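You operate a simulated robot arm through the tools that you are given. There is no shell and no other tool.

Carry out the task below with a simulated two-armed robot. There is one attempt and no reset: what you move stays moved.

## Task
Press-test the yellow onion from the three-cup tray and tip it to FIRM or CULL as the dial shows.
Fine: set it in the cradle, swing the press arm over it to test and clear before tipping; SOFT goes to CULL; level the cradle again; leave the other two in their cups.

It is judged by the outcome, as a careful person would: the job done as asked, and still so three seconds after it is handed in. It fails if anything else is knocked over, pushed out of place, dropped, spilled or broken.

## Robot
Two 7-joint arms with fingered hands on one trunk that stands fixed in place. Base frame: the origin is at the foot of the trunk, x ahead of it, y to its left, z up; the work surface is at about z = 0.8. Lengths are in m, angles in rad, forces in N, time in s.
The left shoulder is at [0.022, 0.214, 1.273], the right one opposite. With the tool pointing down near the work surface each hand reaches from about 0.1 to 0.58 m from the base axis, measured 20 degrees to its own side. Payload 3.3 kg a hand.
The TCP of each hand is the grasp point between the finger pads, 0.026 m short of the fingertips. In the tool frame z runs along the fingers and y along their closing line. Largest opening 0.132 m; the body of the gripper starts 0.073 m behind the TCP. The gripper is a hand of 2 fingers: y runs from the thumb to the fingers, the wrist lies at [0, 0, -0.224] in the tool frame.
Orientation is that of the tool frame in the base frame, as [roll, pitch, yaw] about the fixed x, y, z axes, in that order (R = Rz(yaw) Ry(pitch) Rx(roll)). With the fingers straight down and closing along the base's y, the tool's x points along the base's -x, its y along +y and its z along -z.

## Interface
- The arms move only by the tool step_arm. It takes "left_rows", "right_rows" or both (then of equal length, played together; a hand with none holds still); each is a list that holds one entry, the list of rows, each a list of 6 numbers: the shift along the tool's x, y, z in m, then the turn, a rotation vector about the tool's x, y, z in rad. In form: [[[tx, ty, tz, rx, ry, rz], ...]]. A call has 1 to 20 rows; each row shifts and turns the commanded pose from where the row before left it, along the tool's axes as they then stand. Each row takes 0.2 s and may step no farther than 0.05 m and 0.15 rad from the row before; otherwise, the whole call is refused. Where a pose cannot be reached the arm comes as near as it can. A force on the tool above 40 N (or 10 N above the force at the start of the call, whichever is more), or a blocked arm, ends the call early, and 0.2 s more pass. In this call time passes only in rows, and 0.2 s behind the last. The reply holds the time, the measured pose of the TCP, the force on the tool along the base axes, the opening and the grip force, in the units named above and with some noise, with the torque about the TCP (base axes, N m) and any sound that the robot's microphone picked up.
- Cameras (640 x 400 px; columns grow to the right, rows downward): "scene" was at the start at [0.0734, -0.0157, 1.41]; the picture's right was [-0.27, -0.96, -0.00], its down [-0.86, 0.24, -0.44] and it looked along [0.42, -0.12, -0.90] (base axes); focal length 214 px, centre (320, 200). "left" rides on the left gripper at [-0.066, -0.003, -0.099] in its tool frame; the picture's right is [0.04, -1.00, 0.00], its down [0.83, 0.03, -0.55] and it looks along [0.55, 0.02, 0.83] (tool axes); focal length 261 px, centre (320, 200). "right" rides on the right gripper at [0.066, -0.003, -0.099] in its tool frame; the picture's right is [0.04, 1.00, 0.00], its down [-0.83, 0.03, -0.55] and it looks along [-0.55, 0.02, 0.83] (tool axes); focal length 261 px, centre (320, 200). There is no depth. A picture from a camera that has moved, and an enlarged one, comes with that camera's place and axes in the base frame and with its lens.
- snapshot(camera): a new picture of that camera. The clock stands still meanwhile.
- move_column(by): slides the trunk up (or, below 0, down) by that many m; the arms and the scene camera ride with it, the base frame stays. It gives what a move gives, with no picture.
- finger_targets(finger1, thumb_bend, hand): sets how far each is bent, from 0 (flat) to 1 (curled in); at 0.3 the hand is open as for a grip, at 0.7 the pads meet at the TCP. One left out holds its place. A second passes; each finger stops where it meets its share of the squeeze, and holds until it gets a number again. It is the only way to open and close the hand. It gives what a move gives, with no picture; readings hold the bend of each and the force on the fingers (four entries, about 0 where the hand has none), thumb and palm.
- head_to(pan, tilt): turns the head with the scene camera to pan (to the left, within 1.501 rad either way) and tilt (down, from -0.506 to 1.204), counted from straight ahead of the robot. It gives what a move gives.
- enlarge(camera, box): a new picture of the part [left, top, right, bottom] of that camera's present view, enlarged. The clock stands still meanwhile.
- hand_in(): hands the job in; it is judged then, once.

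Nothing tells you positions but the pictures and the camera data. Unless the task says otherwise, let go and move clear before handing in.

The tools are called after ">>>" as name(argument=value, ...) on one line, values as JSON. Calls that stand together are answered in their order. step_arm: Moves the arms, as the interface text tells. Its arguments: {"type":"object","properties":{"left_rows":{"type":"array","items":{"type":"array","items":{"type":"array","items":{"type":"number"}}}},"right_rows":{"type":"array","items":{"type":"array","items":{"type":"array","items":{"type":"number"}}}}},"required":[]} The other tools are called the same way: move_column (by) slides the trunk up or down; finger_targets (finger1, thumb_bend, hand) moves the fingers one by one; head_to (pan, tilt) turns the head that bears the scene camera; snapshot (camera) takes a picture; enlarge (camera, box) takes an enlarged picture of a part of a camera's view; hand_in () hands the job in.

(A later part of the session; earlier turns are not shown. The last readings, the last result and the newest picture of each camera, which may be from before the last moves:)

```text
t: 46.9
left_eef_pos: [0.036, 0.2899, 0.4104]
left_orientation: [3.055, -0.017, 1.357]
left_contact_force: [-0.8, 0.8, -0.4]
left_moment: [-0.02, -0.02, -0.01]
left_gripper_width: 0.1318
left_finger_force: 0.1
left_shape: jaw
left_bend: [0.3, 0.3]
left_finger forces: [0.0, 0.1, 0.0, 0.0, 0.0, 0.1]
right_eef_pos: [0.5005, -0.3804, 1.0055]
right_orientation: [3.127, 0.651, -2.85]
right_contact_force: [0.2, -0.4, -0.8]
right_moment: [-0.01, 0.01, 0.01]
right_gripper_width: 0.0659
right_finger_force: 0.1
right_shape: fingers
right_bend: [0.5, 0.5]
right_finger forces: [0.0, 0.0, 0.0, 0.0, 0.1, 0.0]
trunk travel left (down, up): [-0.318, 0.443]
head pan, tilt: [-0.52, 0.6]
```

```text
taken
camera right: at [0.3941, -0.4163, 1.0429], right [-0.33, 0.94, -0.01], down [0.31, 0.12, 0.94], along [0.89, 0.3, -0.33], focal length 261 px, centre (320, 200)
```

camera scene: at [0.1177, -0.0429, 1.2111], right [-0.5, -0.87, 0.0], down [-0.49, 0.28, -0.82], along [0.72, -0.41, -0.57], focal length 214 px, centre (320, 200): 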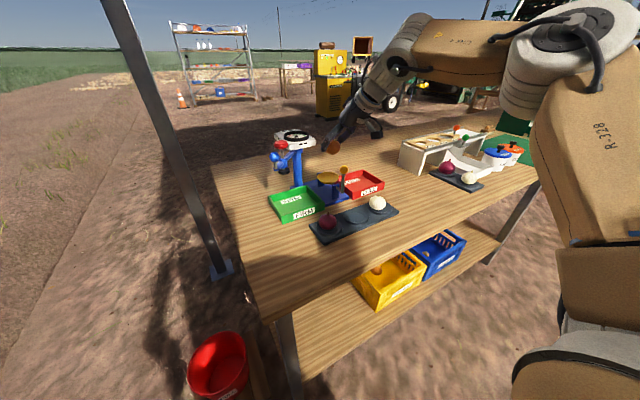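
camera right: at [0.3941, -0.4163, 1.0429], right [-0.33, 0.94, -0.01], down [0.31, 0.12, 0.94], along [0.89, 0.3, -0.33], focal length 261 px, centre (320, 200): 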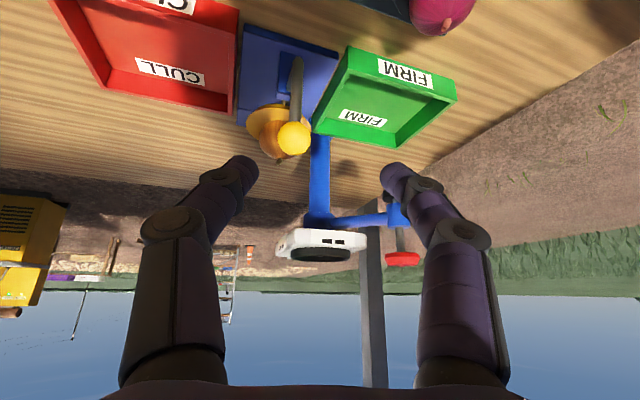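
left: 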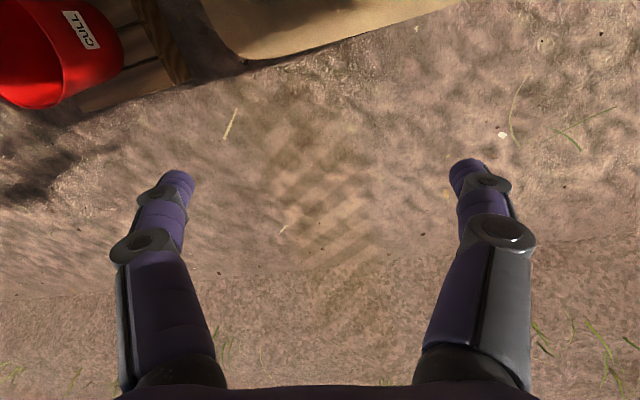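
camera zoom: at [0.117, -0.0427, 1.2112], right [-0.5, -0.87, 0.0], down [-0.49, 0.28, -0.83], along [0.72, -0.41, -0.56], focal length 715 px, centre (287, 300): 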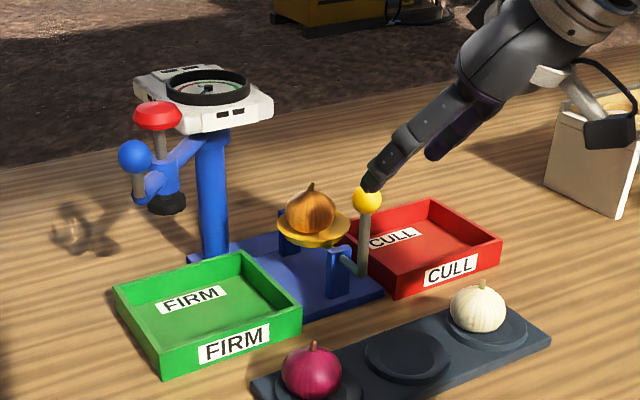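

The onion is seated upright in the level saucer. Next I raise the trunk, square up the yaw, narrow the fingers to straddle the blue knob, and sweep left at a safe height.

>>> move_column(by=0.1)

>>> step_arm(right_rows=[[[0, 0, 0, 0.0706, 0, 0.0929], [0, 0, 0, 0.0706, 0, 0.0929], [0, 0, 0, 0.0706, 0, 0.0929], [0.0018, 0.045, -0.0014, 0, 0, 0], [0.0018, 0.045, -0.0014, 0, 0, 0], [0.0018, 0.045, -0.0014, 0, 0, 0], [0.0018, 0.045, -0.0014, 0, 0, 0]]])

>>> finger_targets(hand="right", finger1=0.54, thumb_bend=0.54)

>>> snapshot(camera="scene")

>>> snapshot(camera="right")

```text
t: 48.2
left_eef_pos: [0.0356, 0.2886, 0.5104]
left_orientation: [3.054, -0.015, 1.357]
left_contact_force: [0.5, -0.2, -0.9]
left_moment: [-0.02, -0.01, -0.05]
left_gripper_width: 0.132
left_finger_force: 0.1
left_shape: jaw
left_bend: [0.3, 0.3]
left_finger forces: [0.1, 0.0, 0.0, 0.0, 0.0, 0.1]
right_eef_pos: [0.4997, -0.3813, 1.1048]
right_orientation: [3.128, 0.65, -2.848]
right_contact_force: [0.3, -0.3, 0.4]
right_moment: [0.01, -0.01, 0.0]
right_gripper_width: 0.0659
right_finger_force: 0.0
right_shape: fingers
right_bend: [0.5, 0.5]
right_finger forces: [0.1, 0.0, 0.0, 0.0, 0.0, 0.1]
trunk travel left (down, up): [-0.418, 0.343]
head pan, tilt: [-0.52, 0.6]
```

```text
t: 49.8
left_eef_pos: [0.0347, 0.2896, 0.5109]
left_orientation: [3.052, -0.016, 1.356]
left_contact_force: [0.1, 0.2, 0.0]
left_moment: [0.03, -0.01, 0.0]
left_gripper_width: 0.132
left_finger_force: 0.1
left_shape: jaw
left_bend: [0.3, 0.3]
left_finger forces: [0.0, 0.1, 0.0, 0.1, 0.0, 0.1]
right_eef_pos: [0.4879, -0.2425, 1.099]
right_orientation: [3.127, 0.65, 3.083]
right_contact_force: [0.2, 0.1, 1.3]
right_moment: [0.0, -0.02, 0.01]
right_gripper_width: 0.0663
right_finger_force: 0.0
right_shape: fingers
right_bend: [0.5, 0.5]
right_finger forces: [0.1, 0.0, 0.1, 0.0, 0.0, 0.0]
right hand out of reach, approached as far as the arm can: row 6, 7
trunk travel left (down, up): [-0.418, 0.343]
head pan, tilt: [-0.52, 0.6]
```

```text
t: 50.8
left_eef_pos: [0.0343, 0.2897, 0.5109]
left_orientation: [3.053, -0.016, 1.356]
left_contact_force: [-0.3, -0.2, 0.1]
left_moment: [0.01, 0.03, 0.0]
left_gripper_width: 0.132
left_finger_force: 0.1
left_shape: jaw
left_bend: [0.3, 0.3]
left_finger forces: [0.0, 0.0, 0.0, 0.0, 0.0, 0.0]
right_eef_pos: [0.4873, -0.2413, 1.0979]
right_orientation: [3.127, 0.649, 3.085]
right_contact_force: [0.4, 1.8, 0.7]
right_moment: [0.02, -0.01, 0.03]
right_gripper_width: 0.0533
right_finger_force: 0.1
right_shape: fingers
right_bend: [0.54, 0.54]
right_finger forces: [0.1, 0.0, 0.0, 0.0, 0.1, 0.0]
trunk travel left (down, up): [-0.418, 0.343]
head pan, tilt: [-0.52, 0.6]
```

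```text
taken
camera scene: at [0.1013, -0.0426, 1.3121], right [-0.5, -0.87, 0.0], down [-0.49, 0.28, -0.83], along [0.72, -0.41, -0.56], focal length 214 px, centre (320, 200)
```

scene: 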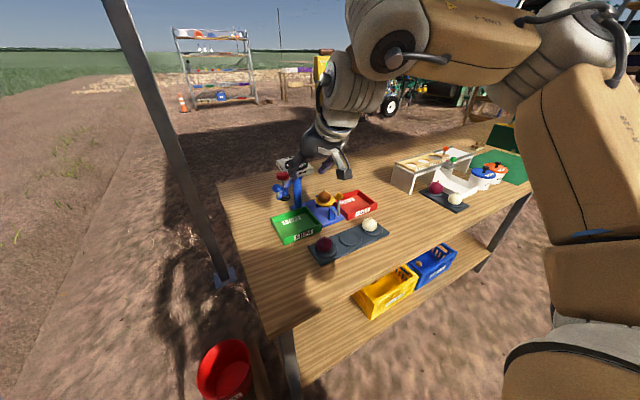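

```text
taken
camera right: at [0.3757, -0.2403, 1.1371], right [0.01, 1.0, -0.01], down [0.33, 0.01, 0.94], along [0.94, -0.02, -0.33], focal length 261 px, centre (320, 200)
```

right: 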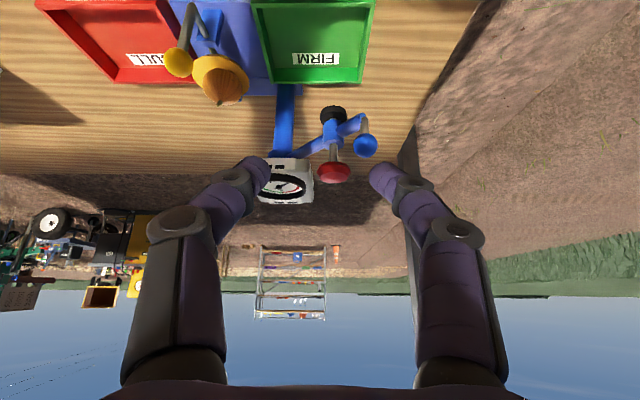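

The view is good and the onion is seated, but here the arm is limited by its raised elbow. I'll raise the trunk well up so the forearm hangs down toward the work, reduce the tilt, and come down again.

>>> move_column(by=0.28)

>>> step_arm(right_rows=[[[0, 0, 0, 0, 0.125, 0], [0, 0, 0, 0, 0.125, 0], [0.0156, 0, 0.0369, 0, 0, 0], [0.0156, 0, 0.0369, 0, 0, 0], [0.0156, 0, 0.0369, 0, 0, 0], [0.0156, 0, 0.0369, 0, 0, 0], [0.0156, 0, 0.0369, 0, 0, 0], [0.0156, 0, 0.0369, 0, 0, 0], [0.0156, 0, 0.0369, 0, 0, 0], [0.0117, 0, 0.0276, 0, 0, 0]]])

>>> snapshot(camera="scene")

>>> snapshot(camera="right")

```text
t: 53.6
left_eef_pos: [0.0354, 0.2895, 0.7898]
left_orientation: [3.053, -0.016, 1.355]
left_contact_force: [-0.3, -0.3, -1.2]
left_moment: [0.04, 0.0, -0.01]
left_gripper_width: 0.1319
left_finger_force: 0.1
left_shape: jaw
left_bend: [0.3, 0.3]
left_finger forces: [0.1, 0.0, 0.0, 0.1, 0.0, 0.0]
right_eef_pos: [0.4793, -0.243, 1.3988]
right_orientation: [3.121, 0.693, 3.082]
right_contact_force: [0.1, -0.7, -1.0]
right_moment: [0.03, 0.02, -0.01]
right_gripper_width: 0.0536
right_finger_force: 0.2
right_shape: fingers
right_bend: [0.54, 0.54]
right_finger forces: [0.0, 0.1, 0.1, 0.1, 0.0, 0.0]
trunk travel left (down, up): [-0.698, 0.063]
head pan, tilt: [-0.52, 0.6]
```

```text
t: 55.8
left_eef_pos: [0.0355, 0.2896, 0.7909]
left_orientation: [3.052, -0.016, 1.355]
left_contact_force: [-0.2, 0.5, 0.4]
left_moment: [-0.02, -0.02, 0.0]
left_gripper_width: 0.132
left_finger_force: 0.0
left_shape: jaw
left_bend: [0.3, 0.3]
left_finger forces: [0.0, 0.0, 0.0, 0.1, 0.0, 0.0]
right_eef_pos: [0.4575, -0.2939, 1.0981]
right_orientation: [3.122, 0.441, 3.088]
right_contact_force: [0.0, 0.2, 0.6]
right_moment: [0.01, -0.01, 0.0]
right_gripper_width: 0.0532
right_finger_force: 0.1
right_shape: fingers
right_bend: [0.54, 0.54]
right_finger forces: [0.0, 0.0, 0.1, 0.0, 0.1, 0.1]
right hand out of reach, approached as far as the arm can: row 1, 2, 9, 10
trunk travel left (down, up): [-0.698, 0.063]
head pan, tilt: [-0.52, 0.6]
```

```text
taken
camera scene: at [0.0877, -0.0428, 1.5926], right [-0.5, -0.87, 0.0], down [-0.49, 0.28, -0.82], along [0.72, -0.41, -0.57], focal length 214 px, centre (320, 200)
```

scene: 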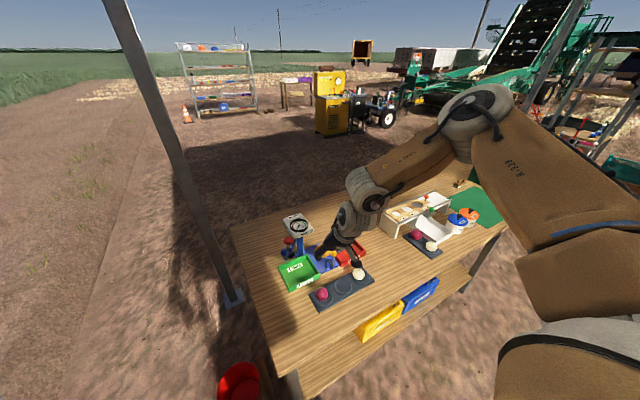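

```text
taken
camera right: at [0.3559, -0.2926, 1.1584], right [0.01, 1.0, 0.0], down [0.52, 0.0, 0.86], along [0.86, -0.01, -0.52], focal length 261 px, centre (320, 200)
```

right: 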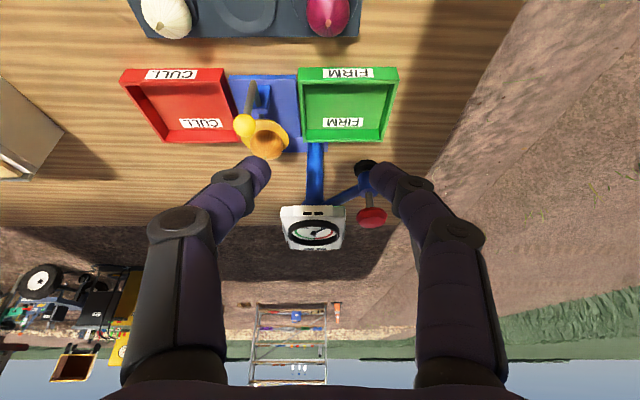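

The elbow is again at its lowest and most forward limit, so height doesn't help on the left. Pointing the hand along the forearm (yaw about +0.6, tilt about 0.9) with the trunk about 0.2 m down should reach the knob, and I can grip it lightly and lead it round its arc. I'll set up that posture high and clear.

>>> step_arm(right_rows=[[[-0.0171, 0, -0.0362, 0, 0, 0], [-0.0171, 0, -0.0362, 0, 0, 0], [-0.0171, 0, -0.0362, 0, 0, 0], [-0.0171, 0, -0.0362, 0, 0, 0], [-0.0171, 0, -0.0362, 0, 0, 0], [0, 0, 0, -0.0555, 0, -0.1176], [0, 0, 0, -0.0555, 0, -0.1176], [0, 0, 0, -0.0555, 0, -0.1176], [0, 0, 0, -0.0555, 0, -0.1176], [0, 0, 0, -0.0555, 0, -0.1176], [0, 0, 0, 0, -0.15, 0], [0, 0, 0, 0, -0.15, 0], [0, 0, 0, 0, -0.15, 0]]])

>>> step_arm(right_rows=[[[-0.0253, 0, -0.0205, 0, 0, 0], [-0.0253, 0, -0.0205, 0, 0, 0], [-0.0253, 0, -0.0205, 0, 0, 0], [-0.0253, 0, -0.0205, 0, 0, 0]]])

>>> snapshot(camera="scene")

```text
t: 58.6
left_eef_pos: [0.0354, 0.2893, 0.7908]
left_orientation: [3.051, -0.018, 1.356]
left_contact_force: [0.8, 0.1, -0.5]
left_moment: [0.04, -0.01, 0.03]
left_gripper_width: 0.1321
left_finger_force: 0.1
left_shape: jaw
left_bend: [0.3, 0.3]
left_finger forces: [0.0, 0.0, 0.0, 0.0, 0.0, 0.0]
right_eef_pos: [0.4568, -0.2975, 1.298]
right_orientation: [3.125, 0.904, -2.551]
right_contact_force: [-1.4, 0.0, 0.3]
right_moment: [0.01, 0.0, 0.02]
right_gripper_width: 0.0538
right_finger_force: 0.0
right_shape: fingers
right_bend: [0.54, 0.54]
right_finger forces: [0.1, 0.0, 0.0, 0.1, 0.1, 0.1]
trunk travel left (down, up): [-0.698, 0.063]
head pan, tilt: [-0.52, 0.6]
```

```text
t: 59.6
left_eef_pos: [0.0349, 0.2905, 0.7913]
left_orientation: [3.049, -0.016, 1.355]
left_contact_force: [0.4, -0.8, -0.3]
left_moment: [-0.02, 0.01, -0.03]
left_gripper_width: 0.132
left_finger_force: 0.0
left_shape: jaw
left_bend: [0.3, 0.3]
left_finger forces: [0.0, 0.0, 0.0, 0.1, 0.0, 0.0]
right_eef_pos: [0.4577, -0.2988, 1.4281]
right_orientation: [3.122, 0.899, -2.554]
right_contact_force: [0.1, -0.2, 0.4]
right_moment: [-0.03, 0.02, 0.0]
right_gripper_width: 0.0533
right_finger_force: 0.1
right_shape: fingers
right_bend: [0.54, 0.54]
right_finger forces: [0.0, 0.0, 0.0, 0.0, 0.0, 0.1]
trunk travel left (down, up): [-0.698, 0.063]
head pan, tilt: [-0.52, 0.6]
```

```text
taken
camera scene: at [0.087, -0.0423, 1.5927], right [-0.5, -0.87, 0.0], down [-0.49, 0.28, -0.83], along [0.72, -0.41, -0.56], focal length 214 px, centre (320, 200)
```

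scene: 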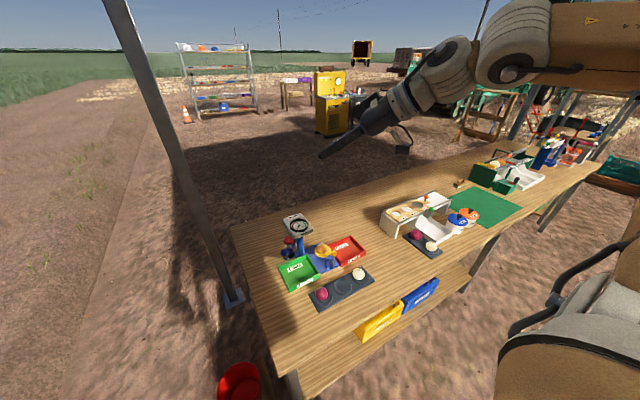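

>>> move_column(by=-0.343)

>>> snapshot(camera="right")

>>> snapshot(camera="scene")

```text
t: 63.0
left_eef_pos: [0.0354, 0.2894, 0.447]
left_orientation: [3.051, -0.016, 1.357]
left_contact_force: [-0.6, 0.3, 0.1]
left_moment: [-0.01, 0.01, 0.02]
left_gripper_width: 0.1317
left_finger_force: 0.1
left_shape: jaw
left_bend: [0.3, 0.3]
left_finger forces: [0.0, 0.0, 0.1, 0.1, 0.1, 0.0]
right_eef_pos: [0.4569, -0.2973, 1.0869]
right_orientation: [3.123, 0.9, -2.552]
right_contact_force: [-0.6, 0.2, 0.3]
right_moment: [-0.02, -0.01, -0.01]
right_gripper_width: 0.053
right_finger_force: 0.1
right_shape: fingers
right_bend: [0.54, 0.54]
right_finger forces: [0.0, 0.0, 0.1, 0.1, 0.1, 0.0]
trunk travel left (down, up): [-0.355, 0.406]
head pan, tilt: [-0.52, 0.6]
```

```text
taken
camera right: at [0.3617, -0.3671, 1.0951], right [-0.59, 0.81, -0.02], down [0.06, 0.07, 1.0], along [0.81, 0.59, -0.08], focal length 261 px, centre (320, 200)
```

right: 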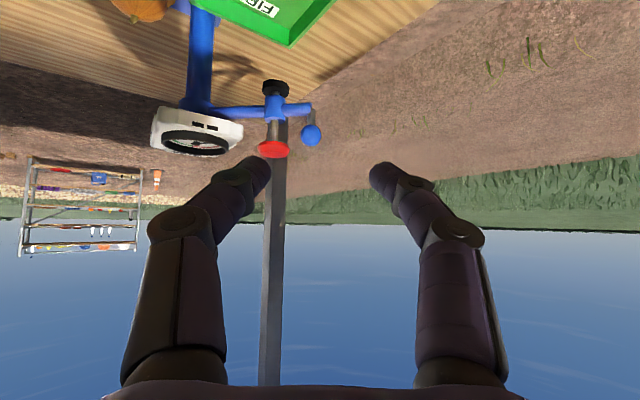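

```text
taken
camera scene: at [0.1104, -0.0427, 1.2487], right [-0.5, -0.87, 0.0], down [-0.49, 0.28, -0.83], along [0.72, -0.41, -0.56], focal length 214 px, centre (320, 200)
```

scene: 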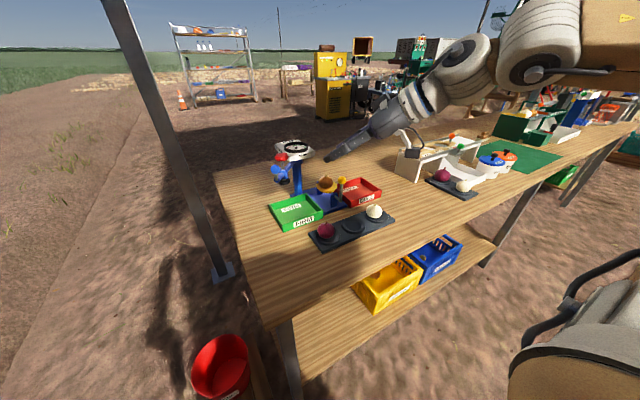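

The blue knob shows clearly at about (0.619, -0.196, 0.991). I'll narrow the fingers to about 37 mm and come up to a standoff along the finger axis.

>>> finger_targets(hand="right", finger1=0.585, thumb_bend=0.585)

>>> step_arm(right_rows=[[[-0.0146, -0.002, 0.043, 0, 0, 0], [-0.0146, -0.002, 0.043, 0, 0, 0], [-0.0146, -0.002, 0.043, 0, 0, 0]]])

>>> snapshot(camera="right")

>>> enlarge(camera="scene", box=[250, 120, 390, 220])

```text
t: 64.0
left_eef_pos: [0.0364, 0.2903, 0.4487]
left_orientation: [3.053, -0.017, 1.356]
left_contact_force: [0.2, -0.4, -0.2]
left_moment: [-0.02, 0.02, 0.01]
left_gripper_width: 0.132
left_finger_force: 0.0
left_shape: jaw
left_bend: [0.3, 0.3]
left_finger forces: [0.1, 0.0, 0.0, 0.1, 0.1, 0.0]
right_eef_pos: [0.458, -0.2976, 1.0857]
right_orientation: [3.122, 0.899, -2.55]
right_contact_force: [1.0, -0.8, -0.3]
right_moment: [0.0, 0.02, 0.03]
right_gripper_width: 0.0402
right_finger_force: 0.1
right_shape: fingers
right_bend: [0.58, 0.58]
right_finger forces: [0.0, 0.0, 0.0, 0.1, 0.1, 0.0]
trunk travel left (down, up): [-0.355, 0.406]
head pan, tilt: [-0.52, 0.6]
```

```text
t: 64.8
left_eef_pos: [0.0355, 0.2906, 0.4481]
left_orientation: [3.052, -0.015, 1.357]
left_contact_force: [-0.4, 0.1, -0.1]
left_moment: [-0.01, 0.03, -0.01]
left_gripper_width: 0.1319
left_finger_force: 0.0
left_shape: jaw
left_bend: [0.3, 0.3]
left_finger forces: [0.0, 0.1, 0.0, 0.0, 0.0, 0.0]
right_eef_pos: [0.5681, -0.2292, 1.0388]
right_orientation: [3.123, 0.9, -2.553]
right_contact_force: [-0.1, 0.2, -0.6]
right_moment: [-0.01, 0.01, -0.02]
right_gripper_width: 0.04
right_finger_force: 0.0
right_shape: fingers
right_bend: [0.58, 0.58]
right_finger forces: [0.0, 0.0, 0.0, 0.1, 0.0, 0.0]
trunk travel left (down, up): [-0.355, 0.406]
head pan, tilt: [-0.52, 0.6]
```

```text
taken
camera right: at [0.4716, -0.2977, 1.0483], right [-0.59, 0.81, -0.02], down [0.06, 0.07, 1.0], along [0.81, 0.58, -0.08], focal length 261 px, centre (320, 200)
```

right: 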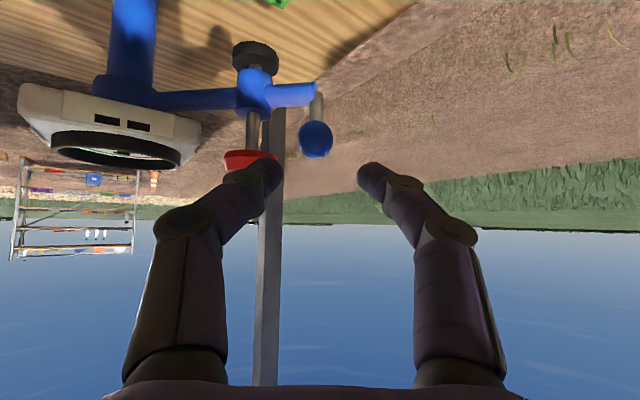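

```text
4.00 times, centred on (320, 170) of scene
camera zoom: at [0.1109, -0.0425, 1.2485], right [-0.5, -0.87, 0.0], down [-0.49, 0.28, -0.82], along [0.72, -0.41, -0.57], focal length 858 px, centre (320, 320)
```

zoom: 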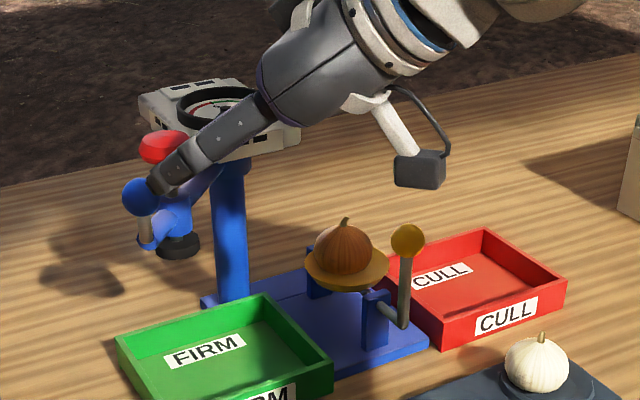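

The approach lines up, with the thumb passing between the knob and the red cap. I'll narrow slightly more and advance.

>>> finger_targets(hand="right", finger1=0.595, thumb_bend=0.6)

>>> step_arm(right_rows=[[[0, 0, 0.025, 0, 0, 0], [0, 0, 0.025, 0, 0, 0]]])

>>> snapshot(camera="right")

>>> enlarge(camera="scene", box=[260, 130, 340, 200])

```text
t: 65.8
left_eef_pos: [0.0359, 0.2887, 0.4479]
left_orientation: [3.052, -0.016, 1.356]
left_contact_force: [0.2, 0.7, 0.3]
left_moment: [-0.01, 0.01, 0.01]
left_gripper_width: 0.1319
left_finger_force: 0.1
left_shape: jaw
left_bend: [0.3, 0.3]
left_finger forces: [0.1, 0.1, 0.0, 0.0, 0.0, 0.1]
right_eef_pos: [0.5676, -0.2285, 1.0395]
right_orientation: [3.122, 0.898, -2.55]
right_contact_force: [-0.3, 0.2, -0.4]
right_moment: [-0.01, 0.01, -0.01]
right_gripper_width: 0.0351
right_finger_force: 0.1
right_shape: fingers
right_bend: [0.59, 0.6]
right_finger forces: [0.0, 0.1, 0.0, 0.1, 0.0, 0.0]
trunk travel left (down, up): [-0.355, 0.406]
head pan, tilt: [-0.52, 0.6]
```

```text
t: 66.4
left_eef_pos: [0.0364, 0.2891, 0.4476]
left_orientation: [3.052, -0.016, 1.356]
left_contact_force: [0.0, -0.2, -0.3]
left_moment: [0.01, -0.01, -0.02]
left_gripper_width: 0.132
left_finger_force: 0.1
left_shape: jaw
left_bend: [0.3, 0.3]
left_finger forces: [0.0, 0.1, 0.0, 0.0, 0.0, 0.0]
right_eef_pos: [0.5985, -0.2064, 1.0088]
right_orientation: [3.122, 0.9, -2.553]
right_contact_force: [0.0, 0.1, 0.2]
right_moment: [0.0, -0.05, -0.01]
right_gripper_width: 0.0353
right_finger_force: 0.0
right_shape: fingers
right_bend: [0.59, 0.6]
right_finger forces: [0.1, 0.0, 0.0, 0.0, 0.0, 0.0]
trunk travel left (down, up): [-0.355, 0.406]
head pan, tilt: [-0.52, 0.6]
```

```text
taken
camera right: at [0.5033, -0.2759, 1.0177], right [-0.59, 0.81, -0.02], down [0.06, 0.07, 1.0], along [0.81, 0.59, -0.08], focal length 261 px, centre (320, 200)
```

right: 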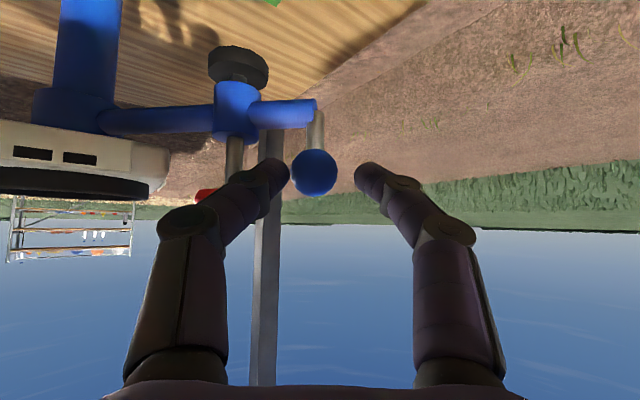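

```text
5.71 times, centred on (300, 165) of scene
camera zoom: at [0.1109, -0.0429, 1.2485], right [-0.5, -0.87, 0.0], down [-0.49, 0.28, -0.82], along [0.72, -0.41, -0.57], focal length 1226 px, centre (434, 400)
```

zoom: 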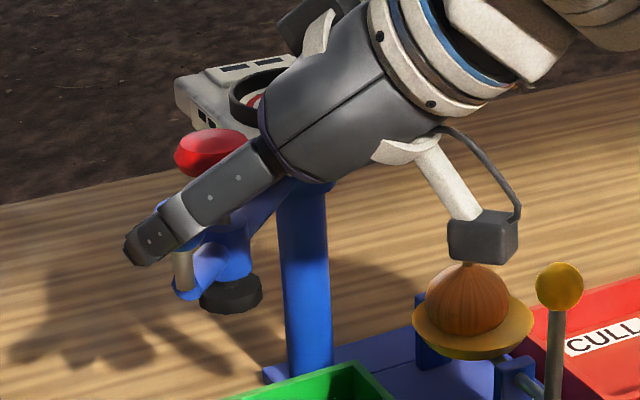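

>>> step_arm(right_rows=[[[0.0013, -0.0012, 0.0115, 0, 0, 0], [0.0013, -0.0012, 0.0115, 0, 0, 0]]])

>>> finger_targets(hand="right", finger1=0.64, thumb_bend=0.64)

>>> snapshot(camera="right")

>>> enlarge(camera="scene", box=[260, 130, 340, 200])

```text
t: 67.0
left_eef_pos: [0.0337, 0.2897, 0.4471]
left_orientation: [3.048, -0.019, 1.356]
left_contact_force: [0.0, -0.2, -0.1]
left_moment: [0.02, 0.02, 0.02]
left_gripper_width: 0.1318
left_finger_force: 0.1
left_shape: jaw
left_bend: [0.3, 0.3]
left_finger forces: [0.1, 0.0, 0.1, 0.1, 0.0, 0.0]
right_eef_pos: [0.6097, -0.199, 0.993]
right_orientation: [3.123, 0.9, -2.55]
right_contact_force: [-22.8, -1.5, -0.2]
right_moment: [-0.05, -0.06, -0.81]
right_gripper_width: 0.0274
right_finger_force: 15.0
right_shape: fingers
right_bend: [0.59, 0.62]
right_finger forces: [0.0, 0.0, 0.0, 0.0, 31.0, 0.0]
trunk travel left (down, up): [-0.355, 0.406]
head pan, tilt: [-0.52, 0.6]
```

```text
t: 68.0
left_eef_pos: [0.035, 0.2877, 0.4485]
left_orientation: [3.051, -0.018, 1.357]
left_contact_force: [0.4, 0.8, 0.0]
left_moment: [0.02, 0.02, -0.02]
left_gripper_width: 0.1321
left_finger_force: 0.2
left_shape: jaw
left_bend: [0.3, 0.3]
left_finger forces: [0.0, 0.0, 0.0, 0.0, 0.0, 0.0]
right_eef_pos: [0.6117, -0.2011, 0.9926]
right_orientation: [3.126, 0.899, -2.552]
right_contact_force: [-18.1, -5.2, -5.2]
right_moment: [-0.03, -0.01, -0.69]
right_gripper_width: 0.0178
right_finger_force: 13.3
right_shape: fingers
right_bend: [0.64, 0.66]
right_finger forces: [0.1, 0.1, 0.0, 0.0, 26.4, 0.0]
trunk travel left (down, up): [-0.355, 0.406]
head pan, tilt: [-0.52, 0.6]
```

```text
taken
camera right: at [0.5157, -0.2694, 1.0019], right [-0.59, 0.81, -0.02], down [0.06, 0.07, 1.0], along [0.81, 0.58, -0.08], focal length 261 px, centre (320, 200)
```

right: 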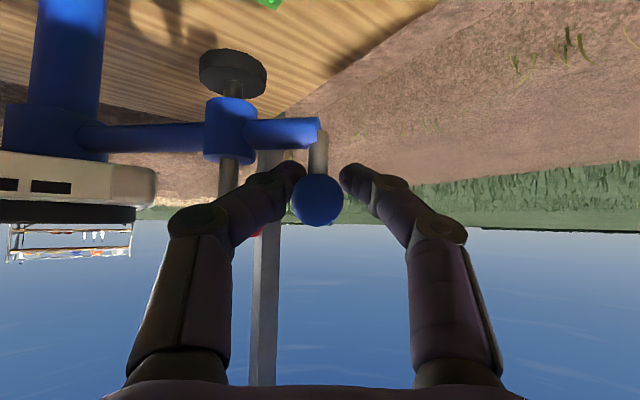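

```text
5.71 times, centred on (300, 165) of scene
camera zoom: at [0.1083, -0.0435, 1.2488], right [-0.5, -0.87, 0.0], down [-0.49, 0.28, -0.83], along [0.72, -0.41, -0.56], focal length 1226 px, centre (434, 400)
```

zoom: 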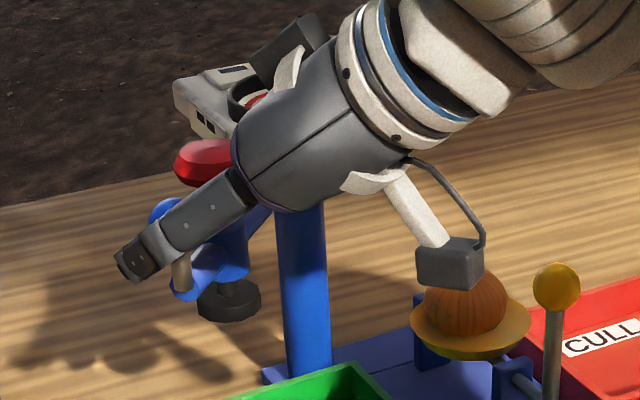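

The thumb is pressing against the red cap, because I went about 1 cm too deep. I'll open slightly, back off, and re-grip the knob.

>>> step_arm(right_rows=[[[0, 0, -0.014, 0, 0, 0]]])

>>> snapshot(camera="right")

>>> enlarge(camera="scene", box=[260, 130, 340, 200])

```text
t: 68.4
left_eef_pos: [0.0353, 0.2893, 0.449]
left_orientation: [3.053, -0.016, 1.357]
left_contact_force: [-0.2, -0.1, -0.6]
left_moment: [0.0, -0.03, -0.01]
left_gripper_width: 0.132
left_finger_force: 0.1
left_shape: jaw
left_bend: [0.3, 0.3]
left_finger forces: [0.0, 0.1, 0.1, 0.0, 0.0, 0.0]
right_eef_pos: [0.6047, -0.2046, 1.0025]
right_orientation: [3.124, 0.901, -2.551]
right_contact_force: [-1.9, 1.3, -6.4]
right_moment: [0.06, 0.04, -0.1]
right_gripper_width: 0.022
right_finger_force: 6.2
right_shape: fingers
right_bend: [0.64, 0.64]
right_finger forces: [0.1, 0.1, 0.1, 0.1, 12.5, 0.0]
trunk travel left (down, up): [-0.355, 0.406]
head pan, tilt: [-0.52, 0.6]
```

```text
taken
camera right: at [0.5089, -0.2747, 1.0106], right [-0.59, 0.81, -0.02], down [0.05, 0.07, 1.0], along [0.81, 0.59, -0.08], focal length 261 px, centre (320, 200)
```

right: 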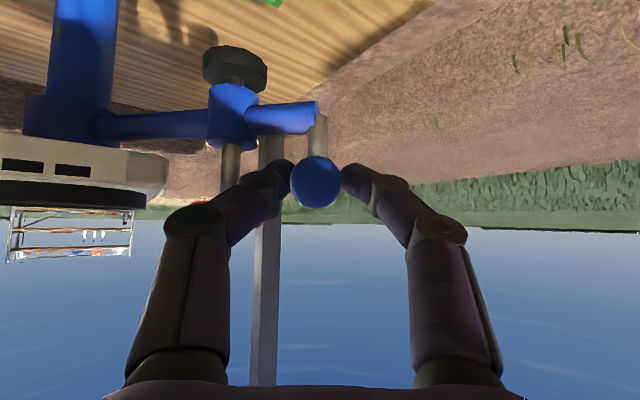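

```text
5.71 times, centred on (300, 165) of scene
camera zoom: at [0.1107, -0.0429, 1.2486], right [-0.5, -0.87, 0.0], down [-0.49, 0.28, -0.82], along [0.72, -0.41, -0.57], focal length 1226 px, centre (434, 400)
```

zoom: 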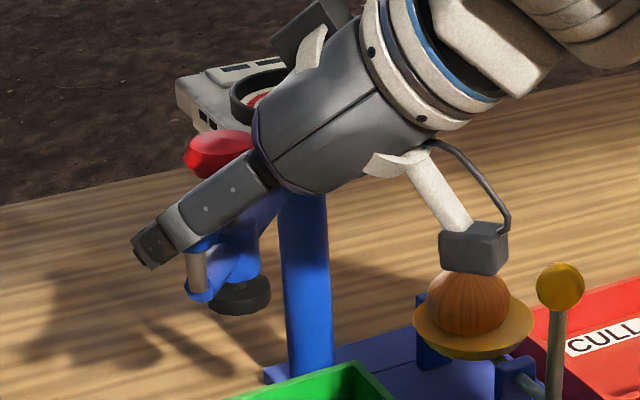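

The knob now sits right between the two finger pads. I'll close finger 1 gently onto it.

>>> finger_targets(hand="right", finger1=0.66, thumb_bend=0.65)

>>> enlarge(camera="right", box=[180, 80, 440, 260])

```text
t: 69.4
left_eef_pos: [0.0363, 0.2889, 0.4482]
left_orientation: [3.052, -0.016, 1.357]
left_contact_force: [0.2, -0.6, 0.3]
left_moment: [0.02, 0.01, -0.02]
left_gripper_width: 0.132
left_finger_force: 0.0
left_shape: jaw
left_bend: [0.3, 0.3]
left_finger forces: [0.1, 0.0, 0.1, 0.0, 0.0, 0.0]
right_eef_pos: [0.6053, -0.2065, 1.0017]
right_orientation: [3.122, 0.901, -2.552]
right_contact_force: [0.6, 0.8, -2.5]
right_moment: [-0.07, 0.01, -0.09]
right_gripper_width: 0.0204
right_finger_force: 4.4
right_shape: fingers
right_bend: [0.65, 0.64]
right_finger forces: [0.7, 0.1, 0.0, 0.0, 9.2, 0.0]
trunk travel left (down, up): [-0.355, 0.406]
head pan, tilt: [-0.52, 0.6]
```

```text
2.22 times, centred on (310, 170) of right
camera zoom: at [0.5086, -0.2749, 1.0105], right [-0.59, 0.81, -0.02], down [0.06, 0.07, 1.0], along [0.81, 0.59, -0.08], focal length 579 px, centre (342, 267)
```

zoom: 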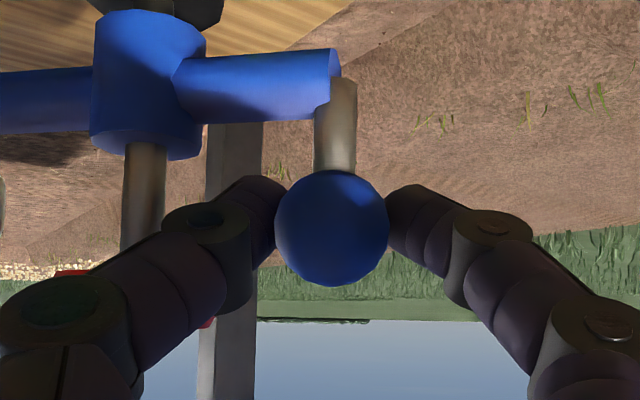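

The knob is held between the fingertips. I'll lead the press arm along the first 15° of its arc and check.

>>> step_arm(right_rows=[[[0.0119, -0.0065, -0.015, 0, 0, 0], [0.0119, -0.0065, -0.015, 0, 0, 0]]])

>>> snapshot(camera="right")

>>> enlarge(camera="scene", box=[260, 130, 360, 200])

```text
t: 70.0
left_eef_pos: [0.0359, 0.2893, 0.4488]
left_orientation: [3.052, -0.016, 1.355]
left_contact_force: [-0.5, 0.6, 0.5]
left_moment: [0.0, 0.02, -0.01]
left_gripper_width: 0.1319
left_finger_force: 0.2
left_shape: jaw
left_bend: [0.3, 0.3]
left_finger forces: [0.1, 0.0, 0.0, 0.0, 0.0, 0.0]
right_eef_pos: [0.5805, -0.2401, 1.0006]
right_orientation: [3.125, 0.902, -2.551]
right_contact_force: [3.4, -3.1, 0.0]
right_moment: [-0.03, 0.0, 0.01]
right_gripper_width: 0.0197
right_finger_force: 1.7
right_shape: fingers
right_bend: [0.66, 0.63]
right_finger forces: [0.0, 0.0, 0.0, 0.1, 4.0, 0.0]
trunk travel left (down, up): [-0.355, 0.406]
head pan, tilt: [-0.52, 0.6]
```

```text
taken
camera right: at [0.4851, -0.3084, 1.0103], right [-0.59, 0.81, -0.02], down [0.05, 0.07, 1.0], along [0.81, 0.58, -0.08], focal length 261 px, centre (320, 200)
```

right: 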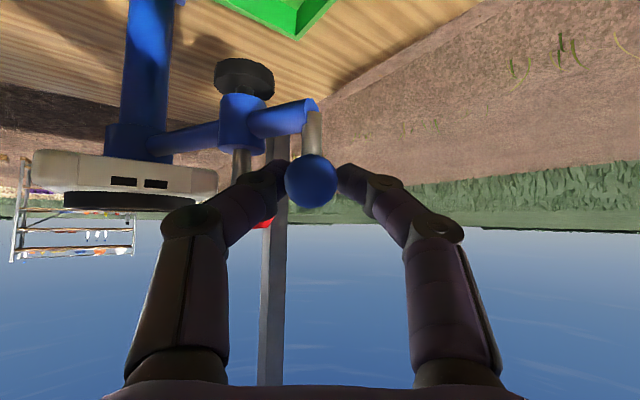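

```text
5.71 times, centred on (310, 165) of scene
camera zoom: at [0.1109, -0.0431, 1.2486], right [-0.5, -0.87, 0.0], down [-0.49, 0.28, -0.82], along [0.72, -0.41, -0.57], focal length 1226 px, centre (377, 400)
```

zoom: 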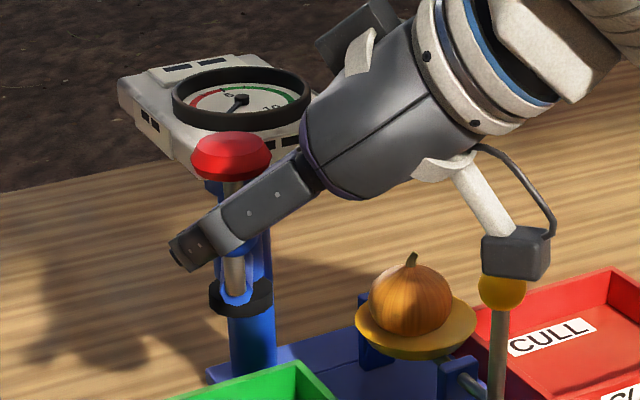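

The arm follows well. I'll carry on round to about 180°.

>>> step_arm(right_rows=[[[0.01045, -0.01125, -0.0131, 0, 0, 0], [0.01045, -0.01125, -0.0131, 0, 0, 0], [0.0083, -0.0152, -0.0105, 0, 0, 0], [0.0083, -0.0152, -0.0105, 0, 0, 0]]])

>>> snapshot(camera="right")

>>> enlarge(camera="scene", box=[260, 130, 360, 200])

```text
t: 71.0
left_eef_pos: [0.0354, 0.2892, 0.4468]
left_orientation: [3.054, -0.018, 1.355]
left_contact_force: [-1.1, -1.2, -1.2]
left_moment: [-0.03, 0.01, 0.03]
left_gripper_width: 0.1319
left_finger_force: 0.1
left_shape: jaw
left_bend: [0.3, 0.3]
left_finger forces: [0.1, 0.1, 0.1, 0.1, 0.1, 0.0]
right_eef_pos: [0.5596, -0.3171, 0.9987]
right_orientation: [3.118, 0.895, -2.554]
right_contact_force: [3.0, 0.1, -2.5]
right_moment: [0.0, 0.03, 0.03]
right_gripper_width: 0.0224
right_finger_force: 2.4
right_shape: fingers
right_bend: [0.65, 0.63]
right_finger forces: [1.0, 0.0, 0.1, 0.1, 3.7, 0.1]
trunk travel left (down, up): [-0.355, 0.406]
head pan, tilt: [-0.52, 0.6]
```

```text
taken
camera right: at [0.4638, -0.386, 1.0087], right [-0.59, 0.81, -0.02], down [0.06, 0.07, 1.0], along [0.81, 0.59, -0.09], focal length 261 px, centre (320, 200)
```

right: 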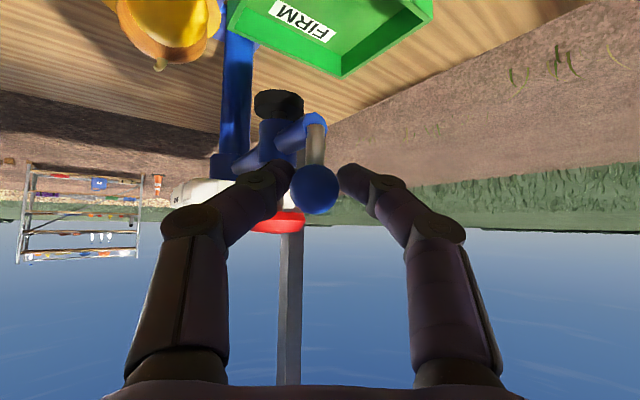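

```text
5.71 times, centred on (310, 165) of scene
camera zoom: at [0.1107, -0.0432, 1.2485], right [-0.5, -0.87, 0.0], down [-0.49, 0.28, -0.82], along [0.72, -0.41, -0.57], focal length 1226 px, centre (377, 400)
```

zoom: 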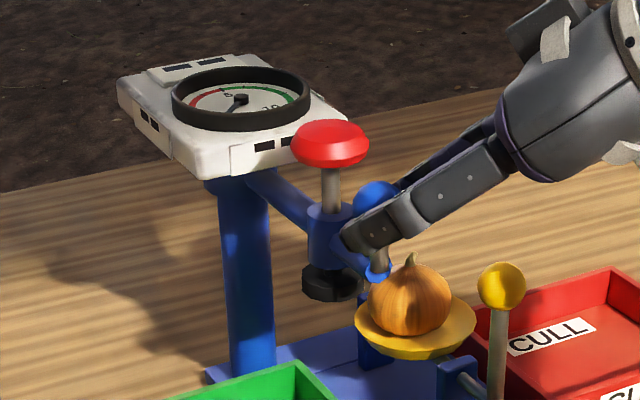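

The foot looks about to clear the onion by a few millimetres. I'll go on to about 205° and check the clearance.

>>> step_arm(right_rows=[[[0.0055, -0.0181, -0.007, 0, 0, 0], [0.0055, -0.0181, -0.007, 0, 0, 0], [0.0025, -0.0198, -0.0031, 0, 0, 0]]])

>>> snapshot(camera="right")

>>> enlarge(camera="scene", box=[270, 130, 370, 200])

```text
t: 71.8
left_eef_pos: [0.0356, 0.2901, 0.4488]
left_orientation: [3.053, -0.016, 1.356]
left_contact_force: [-0.1, 0.9, 0.8]
left_moment: [0.0, 0.01, 0.04]
left_gripper_width: 0.1318
left_finger_force: 0.1
left_shape: jaw
left_bend: [0.3, 0.3]
left_finger forces: [0.1, 0.0, 0.0, 0.0, 0.1, 0.1]
right_eef_pos: [0.5753, -0.3757, 1.0009]
right_orientation: [3.123, 0.9, -2.553]
right_contact_force: [0.9, 0.7, -1.6]
right_moment: [-0.03, 0.03, 0.02]
right_gripper_width: 0.0226
right_finger_force: 2.5
right_shape: fingers
right_bend: [0.64, 0.64]
right_finger forces: [1.9, 0.1, 0.1, 0.0, 2.5, 0.0]
trunk travel left (down, up): [-0.355, 0.406]
head pan, tilt: [-0.52, 0.6]
```

```text
taken
camera right: at [0.4789, -0.4443, 1.0094], right [-0.59, 0.81, -0.02], down [0.06, 0.07, 1.0], along [0.81, 0.59, -0.08], focal length 261 px, centre (320, 200)
```

right: 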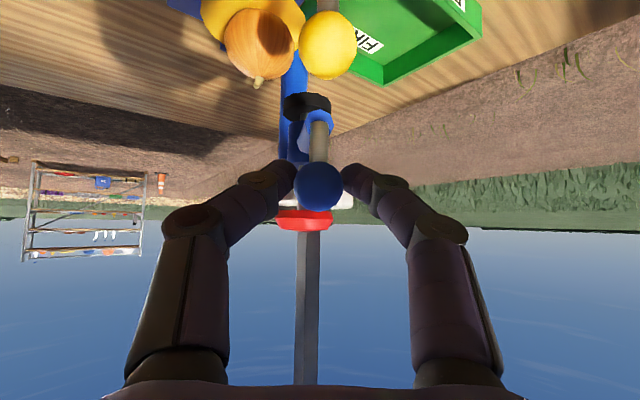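

```text
5.71 times, centred on (320, 165) of scene
camera zoom: at [0.1107, -0.0428, 1.2486], right [-0.5, -0.87, 0.0], down [-0.49, 0.28, -0.82], along [0.72, -0.41, -0.57], focal length 1226 px, centre (320, 400)
```

zoom: 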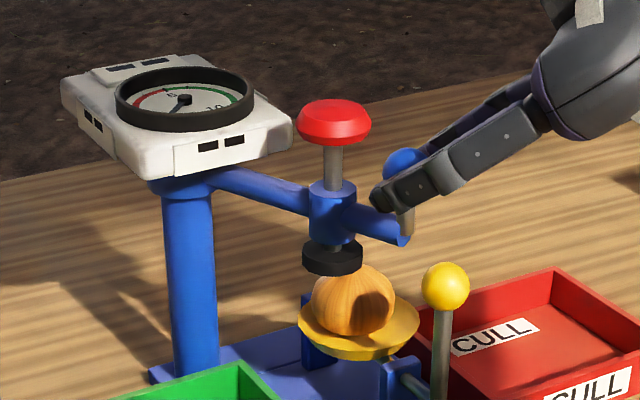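

>>> step_arm(right_rows=[[[0.0025, -0.0198, -0.0031, 0, 0, 0]]])

>>> enlarge(camera="scene", box=[270, 130, 370, 200])

>>> enlarge(camera="right", box=[180, 0, 440, 200])

```text
t: 72.2
left_eef_pos: [0.0347, 0.2894, 0.4478]
left_orientation: [3.053, -0.017, 1.357]
left_contact_force: [-0.6, 0.1, 0.2]
left_moment: [0.03, -0.03, -0.03]
left_gripper_width: 0.1316
left_finger_force: 0.0
left_shape: jaw
left_bend: [0.3, 0.3]
left_finger forces: [0.1, 0.0, 0.1, 0.0, 0.0, 0.0]
right_eef_pos: [0.5826, -0.394, 1.0001]
right_orientation: [3.123, 0.902, -2.551]
right_contact_force: [1.7, -0.1, -1.3]
right_moment: [-0.01, 0.0, 0.04]
right_gripper_width: 0.0227
right_finger_force: 2.5
right_shape: fingers
right_bend: [0.64, 0.64]
right_finger forces: [2.4, 0.0, 0.1, 0.1, 2.6, 0.1]
trunk travel left (down, up): [-0.355, 0.406]
head pan, tilt: [-0.52, 0.6]
```

```text
5.71 times, centred on (320, 165) of scene
camera zoom: at [0.1107, -0.0428, 1.2486], right [-0.5, -0.87, 0.0], down [-0.49, 0.28, -0.82], along [0.72, -0.41, -0.57], focal length 1226 px, centre (320, 400)
```

zoom: 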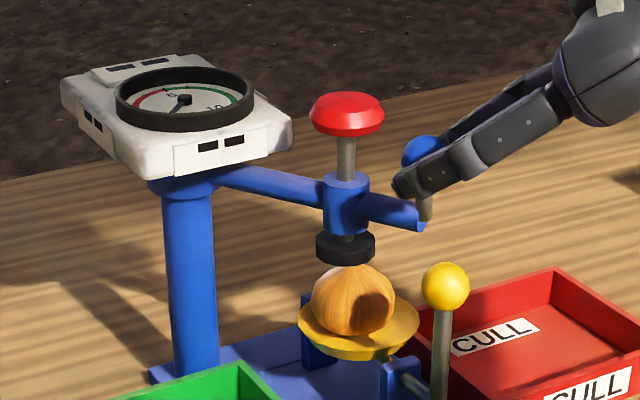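

```text
2.00 times, centred on (310, 100) of right
camera zoom: at [0.4869, -0.4626, 1.0093], right [-0.59, 0.81, -0.02], down [0.06, 0.07, 1.0], along [0.81, 0.59, -0.08], focal length 521 px, centre (340, 400)
```

zoom: 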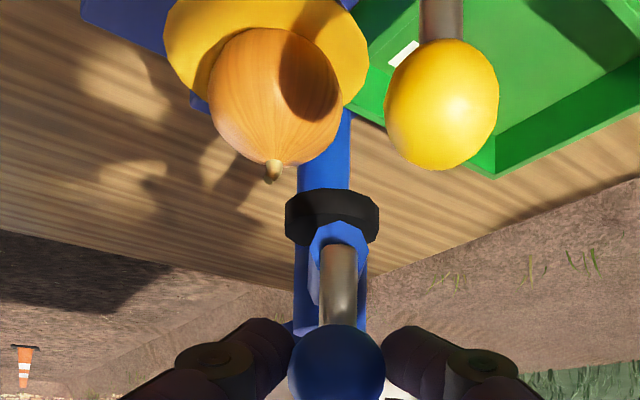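

The foot needs about another 10° to be centred over the onion. I'll go on gently.

>>> step_arm(right_rows=[[[-0.0007, -0.0188, 0.0009, 0, 0, 0], [-0.0004, -0.0094, 0.0005, 0, 0, 0]]])

>>> enlarge(camera="scene", box=[270, 130, 370, 200])

>>> enlarge(camera="right", box=[180, 0, 440, 200])

```text
t: 72.8
left_eef_pos: [0.0364, 0.2893, 0.4479]
left_orientation: [3.053, -0.017, 1.357]
left_contact_force: [-0.7, 0.7, 1.0]
left_moment: [0.03, -0.01, 0.01]
left_gripper_width: 0.1319
left_finger_force: 0.1
left_shape: jaw
left_bend: [0.3, 0.3]
left_finger forces: [0.0, 0.0, 0.0, 0.0, 0.0, 0.0]
right_eef_pos: [0.6007, -0.4153, 0.9999]
right_orientation: [3.124, 0.9, -2.551]
right_contact_force: [-0.2, 1.0, -0.5]
right_moment: [0.01, 0.02, 0.05]
right_gripper_width: 0.0227
right_finger_force: 1.8
right_shape: fingers
right_bend: [0.64, 0.64]
right_finger forces: [1.7, 0.1, 0.0, 0.0, 2.4, 0.1]
trunk travel left (down, up): [-0.355, 0.406]
head pan, tilt: [-0.52, 0.6]
```

```text
5.71 times, centred on (320, 165) of scene
camera zoom: at [0.1108, -0.0428, 1.2486], right [-0.5, -0.87, 0.0], down [-0.49, 0.28, -0.82], along [0.72, -0.41, -0.57], focal length 1226 px, centre (320, 400)
```

zoom: 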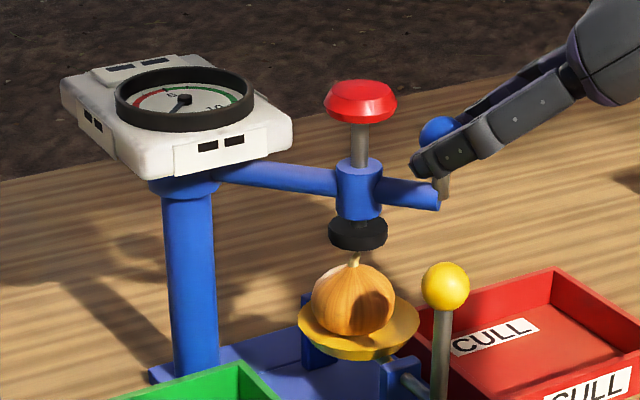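

```text
2.00 times, centred on (310, 100) of right
camera zoom: at [0.5043, -0.4845, 1.009], right [-0.59, 0.81, -0.02], down [0.06, 0.07, 1.0], along [0.81, 0.59, -0.09], focal length 521 px, centre (340, 400)
```

zoom: 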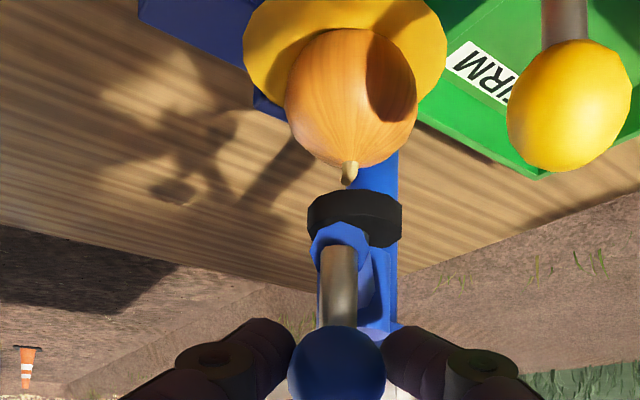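

The foot is now centred over the onion in both views. I'll let go of the knob, back off along the fingers, and raise up.

>>> finger_targets(hand="right", finger1=0.58, thumb_bend=0.58)

>>> step_arm(right_rows=[[[0, 0, -0.03, 0, 0, 0], [0, 0, -0.03, 0, 0, 0], [0, 0, -0.02, 0, 0, 0]]])

>>> enlarge(camera="scene", box=[270, 130, 370, 200])

```text
t: 73.8
left_eef_pos: [0.0362, 0.29, 0.4483]
left_orientation: [3.053, -0.016, 1.356]
left_contact_force: [-0.3, 0.9, -0.5]
left_moment: [0.02, 0.01, 0.01]
left_gripper_width: 0.1319
left_finger_force: 0.0
left_shape: jaw
left_bend: [0.3, 0.3]
left_finger forces: [0.1, 0.0, 0.0, 0.1, 0.0, 0.0]
right_eef_pos: [0.6001, -0.4137, 1.0001]
right_orientation: [3.123, 0.901, -2.552]
right_contact_force: [-0.9, 0.1, 0.5]
right_moment: [0.0, 0.0, 0.0]
right_gripper_width: 0.0422
right_finger_force: 0.1
right_shape: fingers
right_bend: [0.57, 0.57]
right_finger forces: [0.0, 0.1, 0.0, 0.0, 0.0, 0.1]
trunk travel left (down, up): [-0.355, 0.406]
head pan, tilt: [-0.52, 0.6]
```

```text
t: 74.6
left_eef_pos: [0.036, 0.2904, 0.4478]
left_orientation: [3.052, -0.015, 1.358]
left_contact_force: [0.2, 0.5, -0.1]
left_moment: [-0.03, 0.0, -0.02]
left_gripper_width: 0.1319
left_finger_force: 0.1
left_shape: jaw
left_bend: [0.3, 0.3]
left_finger forces: [0.1, 0.1, 0.0, 0.1, 0.0, 0.0]
right_eef_pos: [0.5495, -0.451, 1.0497]
right_orientation: [3.122, 0.901, -2.552]
right_contact_force: [0.2, -0.2, -0.6]
right_moment: [0.02, -0.03, -0.01]
right_gripper_width: 0.0424
right_finger_force: 0.0
right_shape: fingers
right_bend: [0.57, 0.57]
right_finger forces: [0.1, 0.0, 0.0, 0.0, 0.0, 0.1]
trunk travel left (down, up): [-0.355, 0.406]
head pan, tilt: [-0.52, 0.6]
```

```text
5.71 times, centred on (320, 165) of scene
camera zoom: at [0.1104, -0.0427, 1.2486], right [-0.5, -0.87, 0.0], down [-0.49, 0.28, -0.83], along [0.72, -0.41, -0.56], focal length 1226 px, centre (320, 400)
```

zoom: 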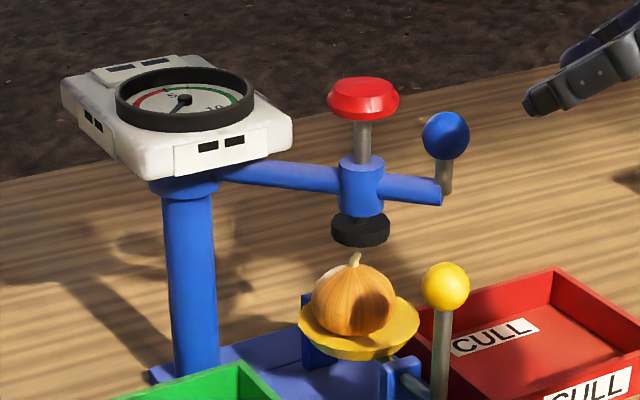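

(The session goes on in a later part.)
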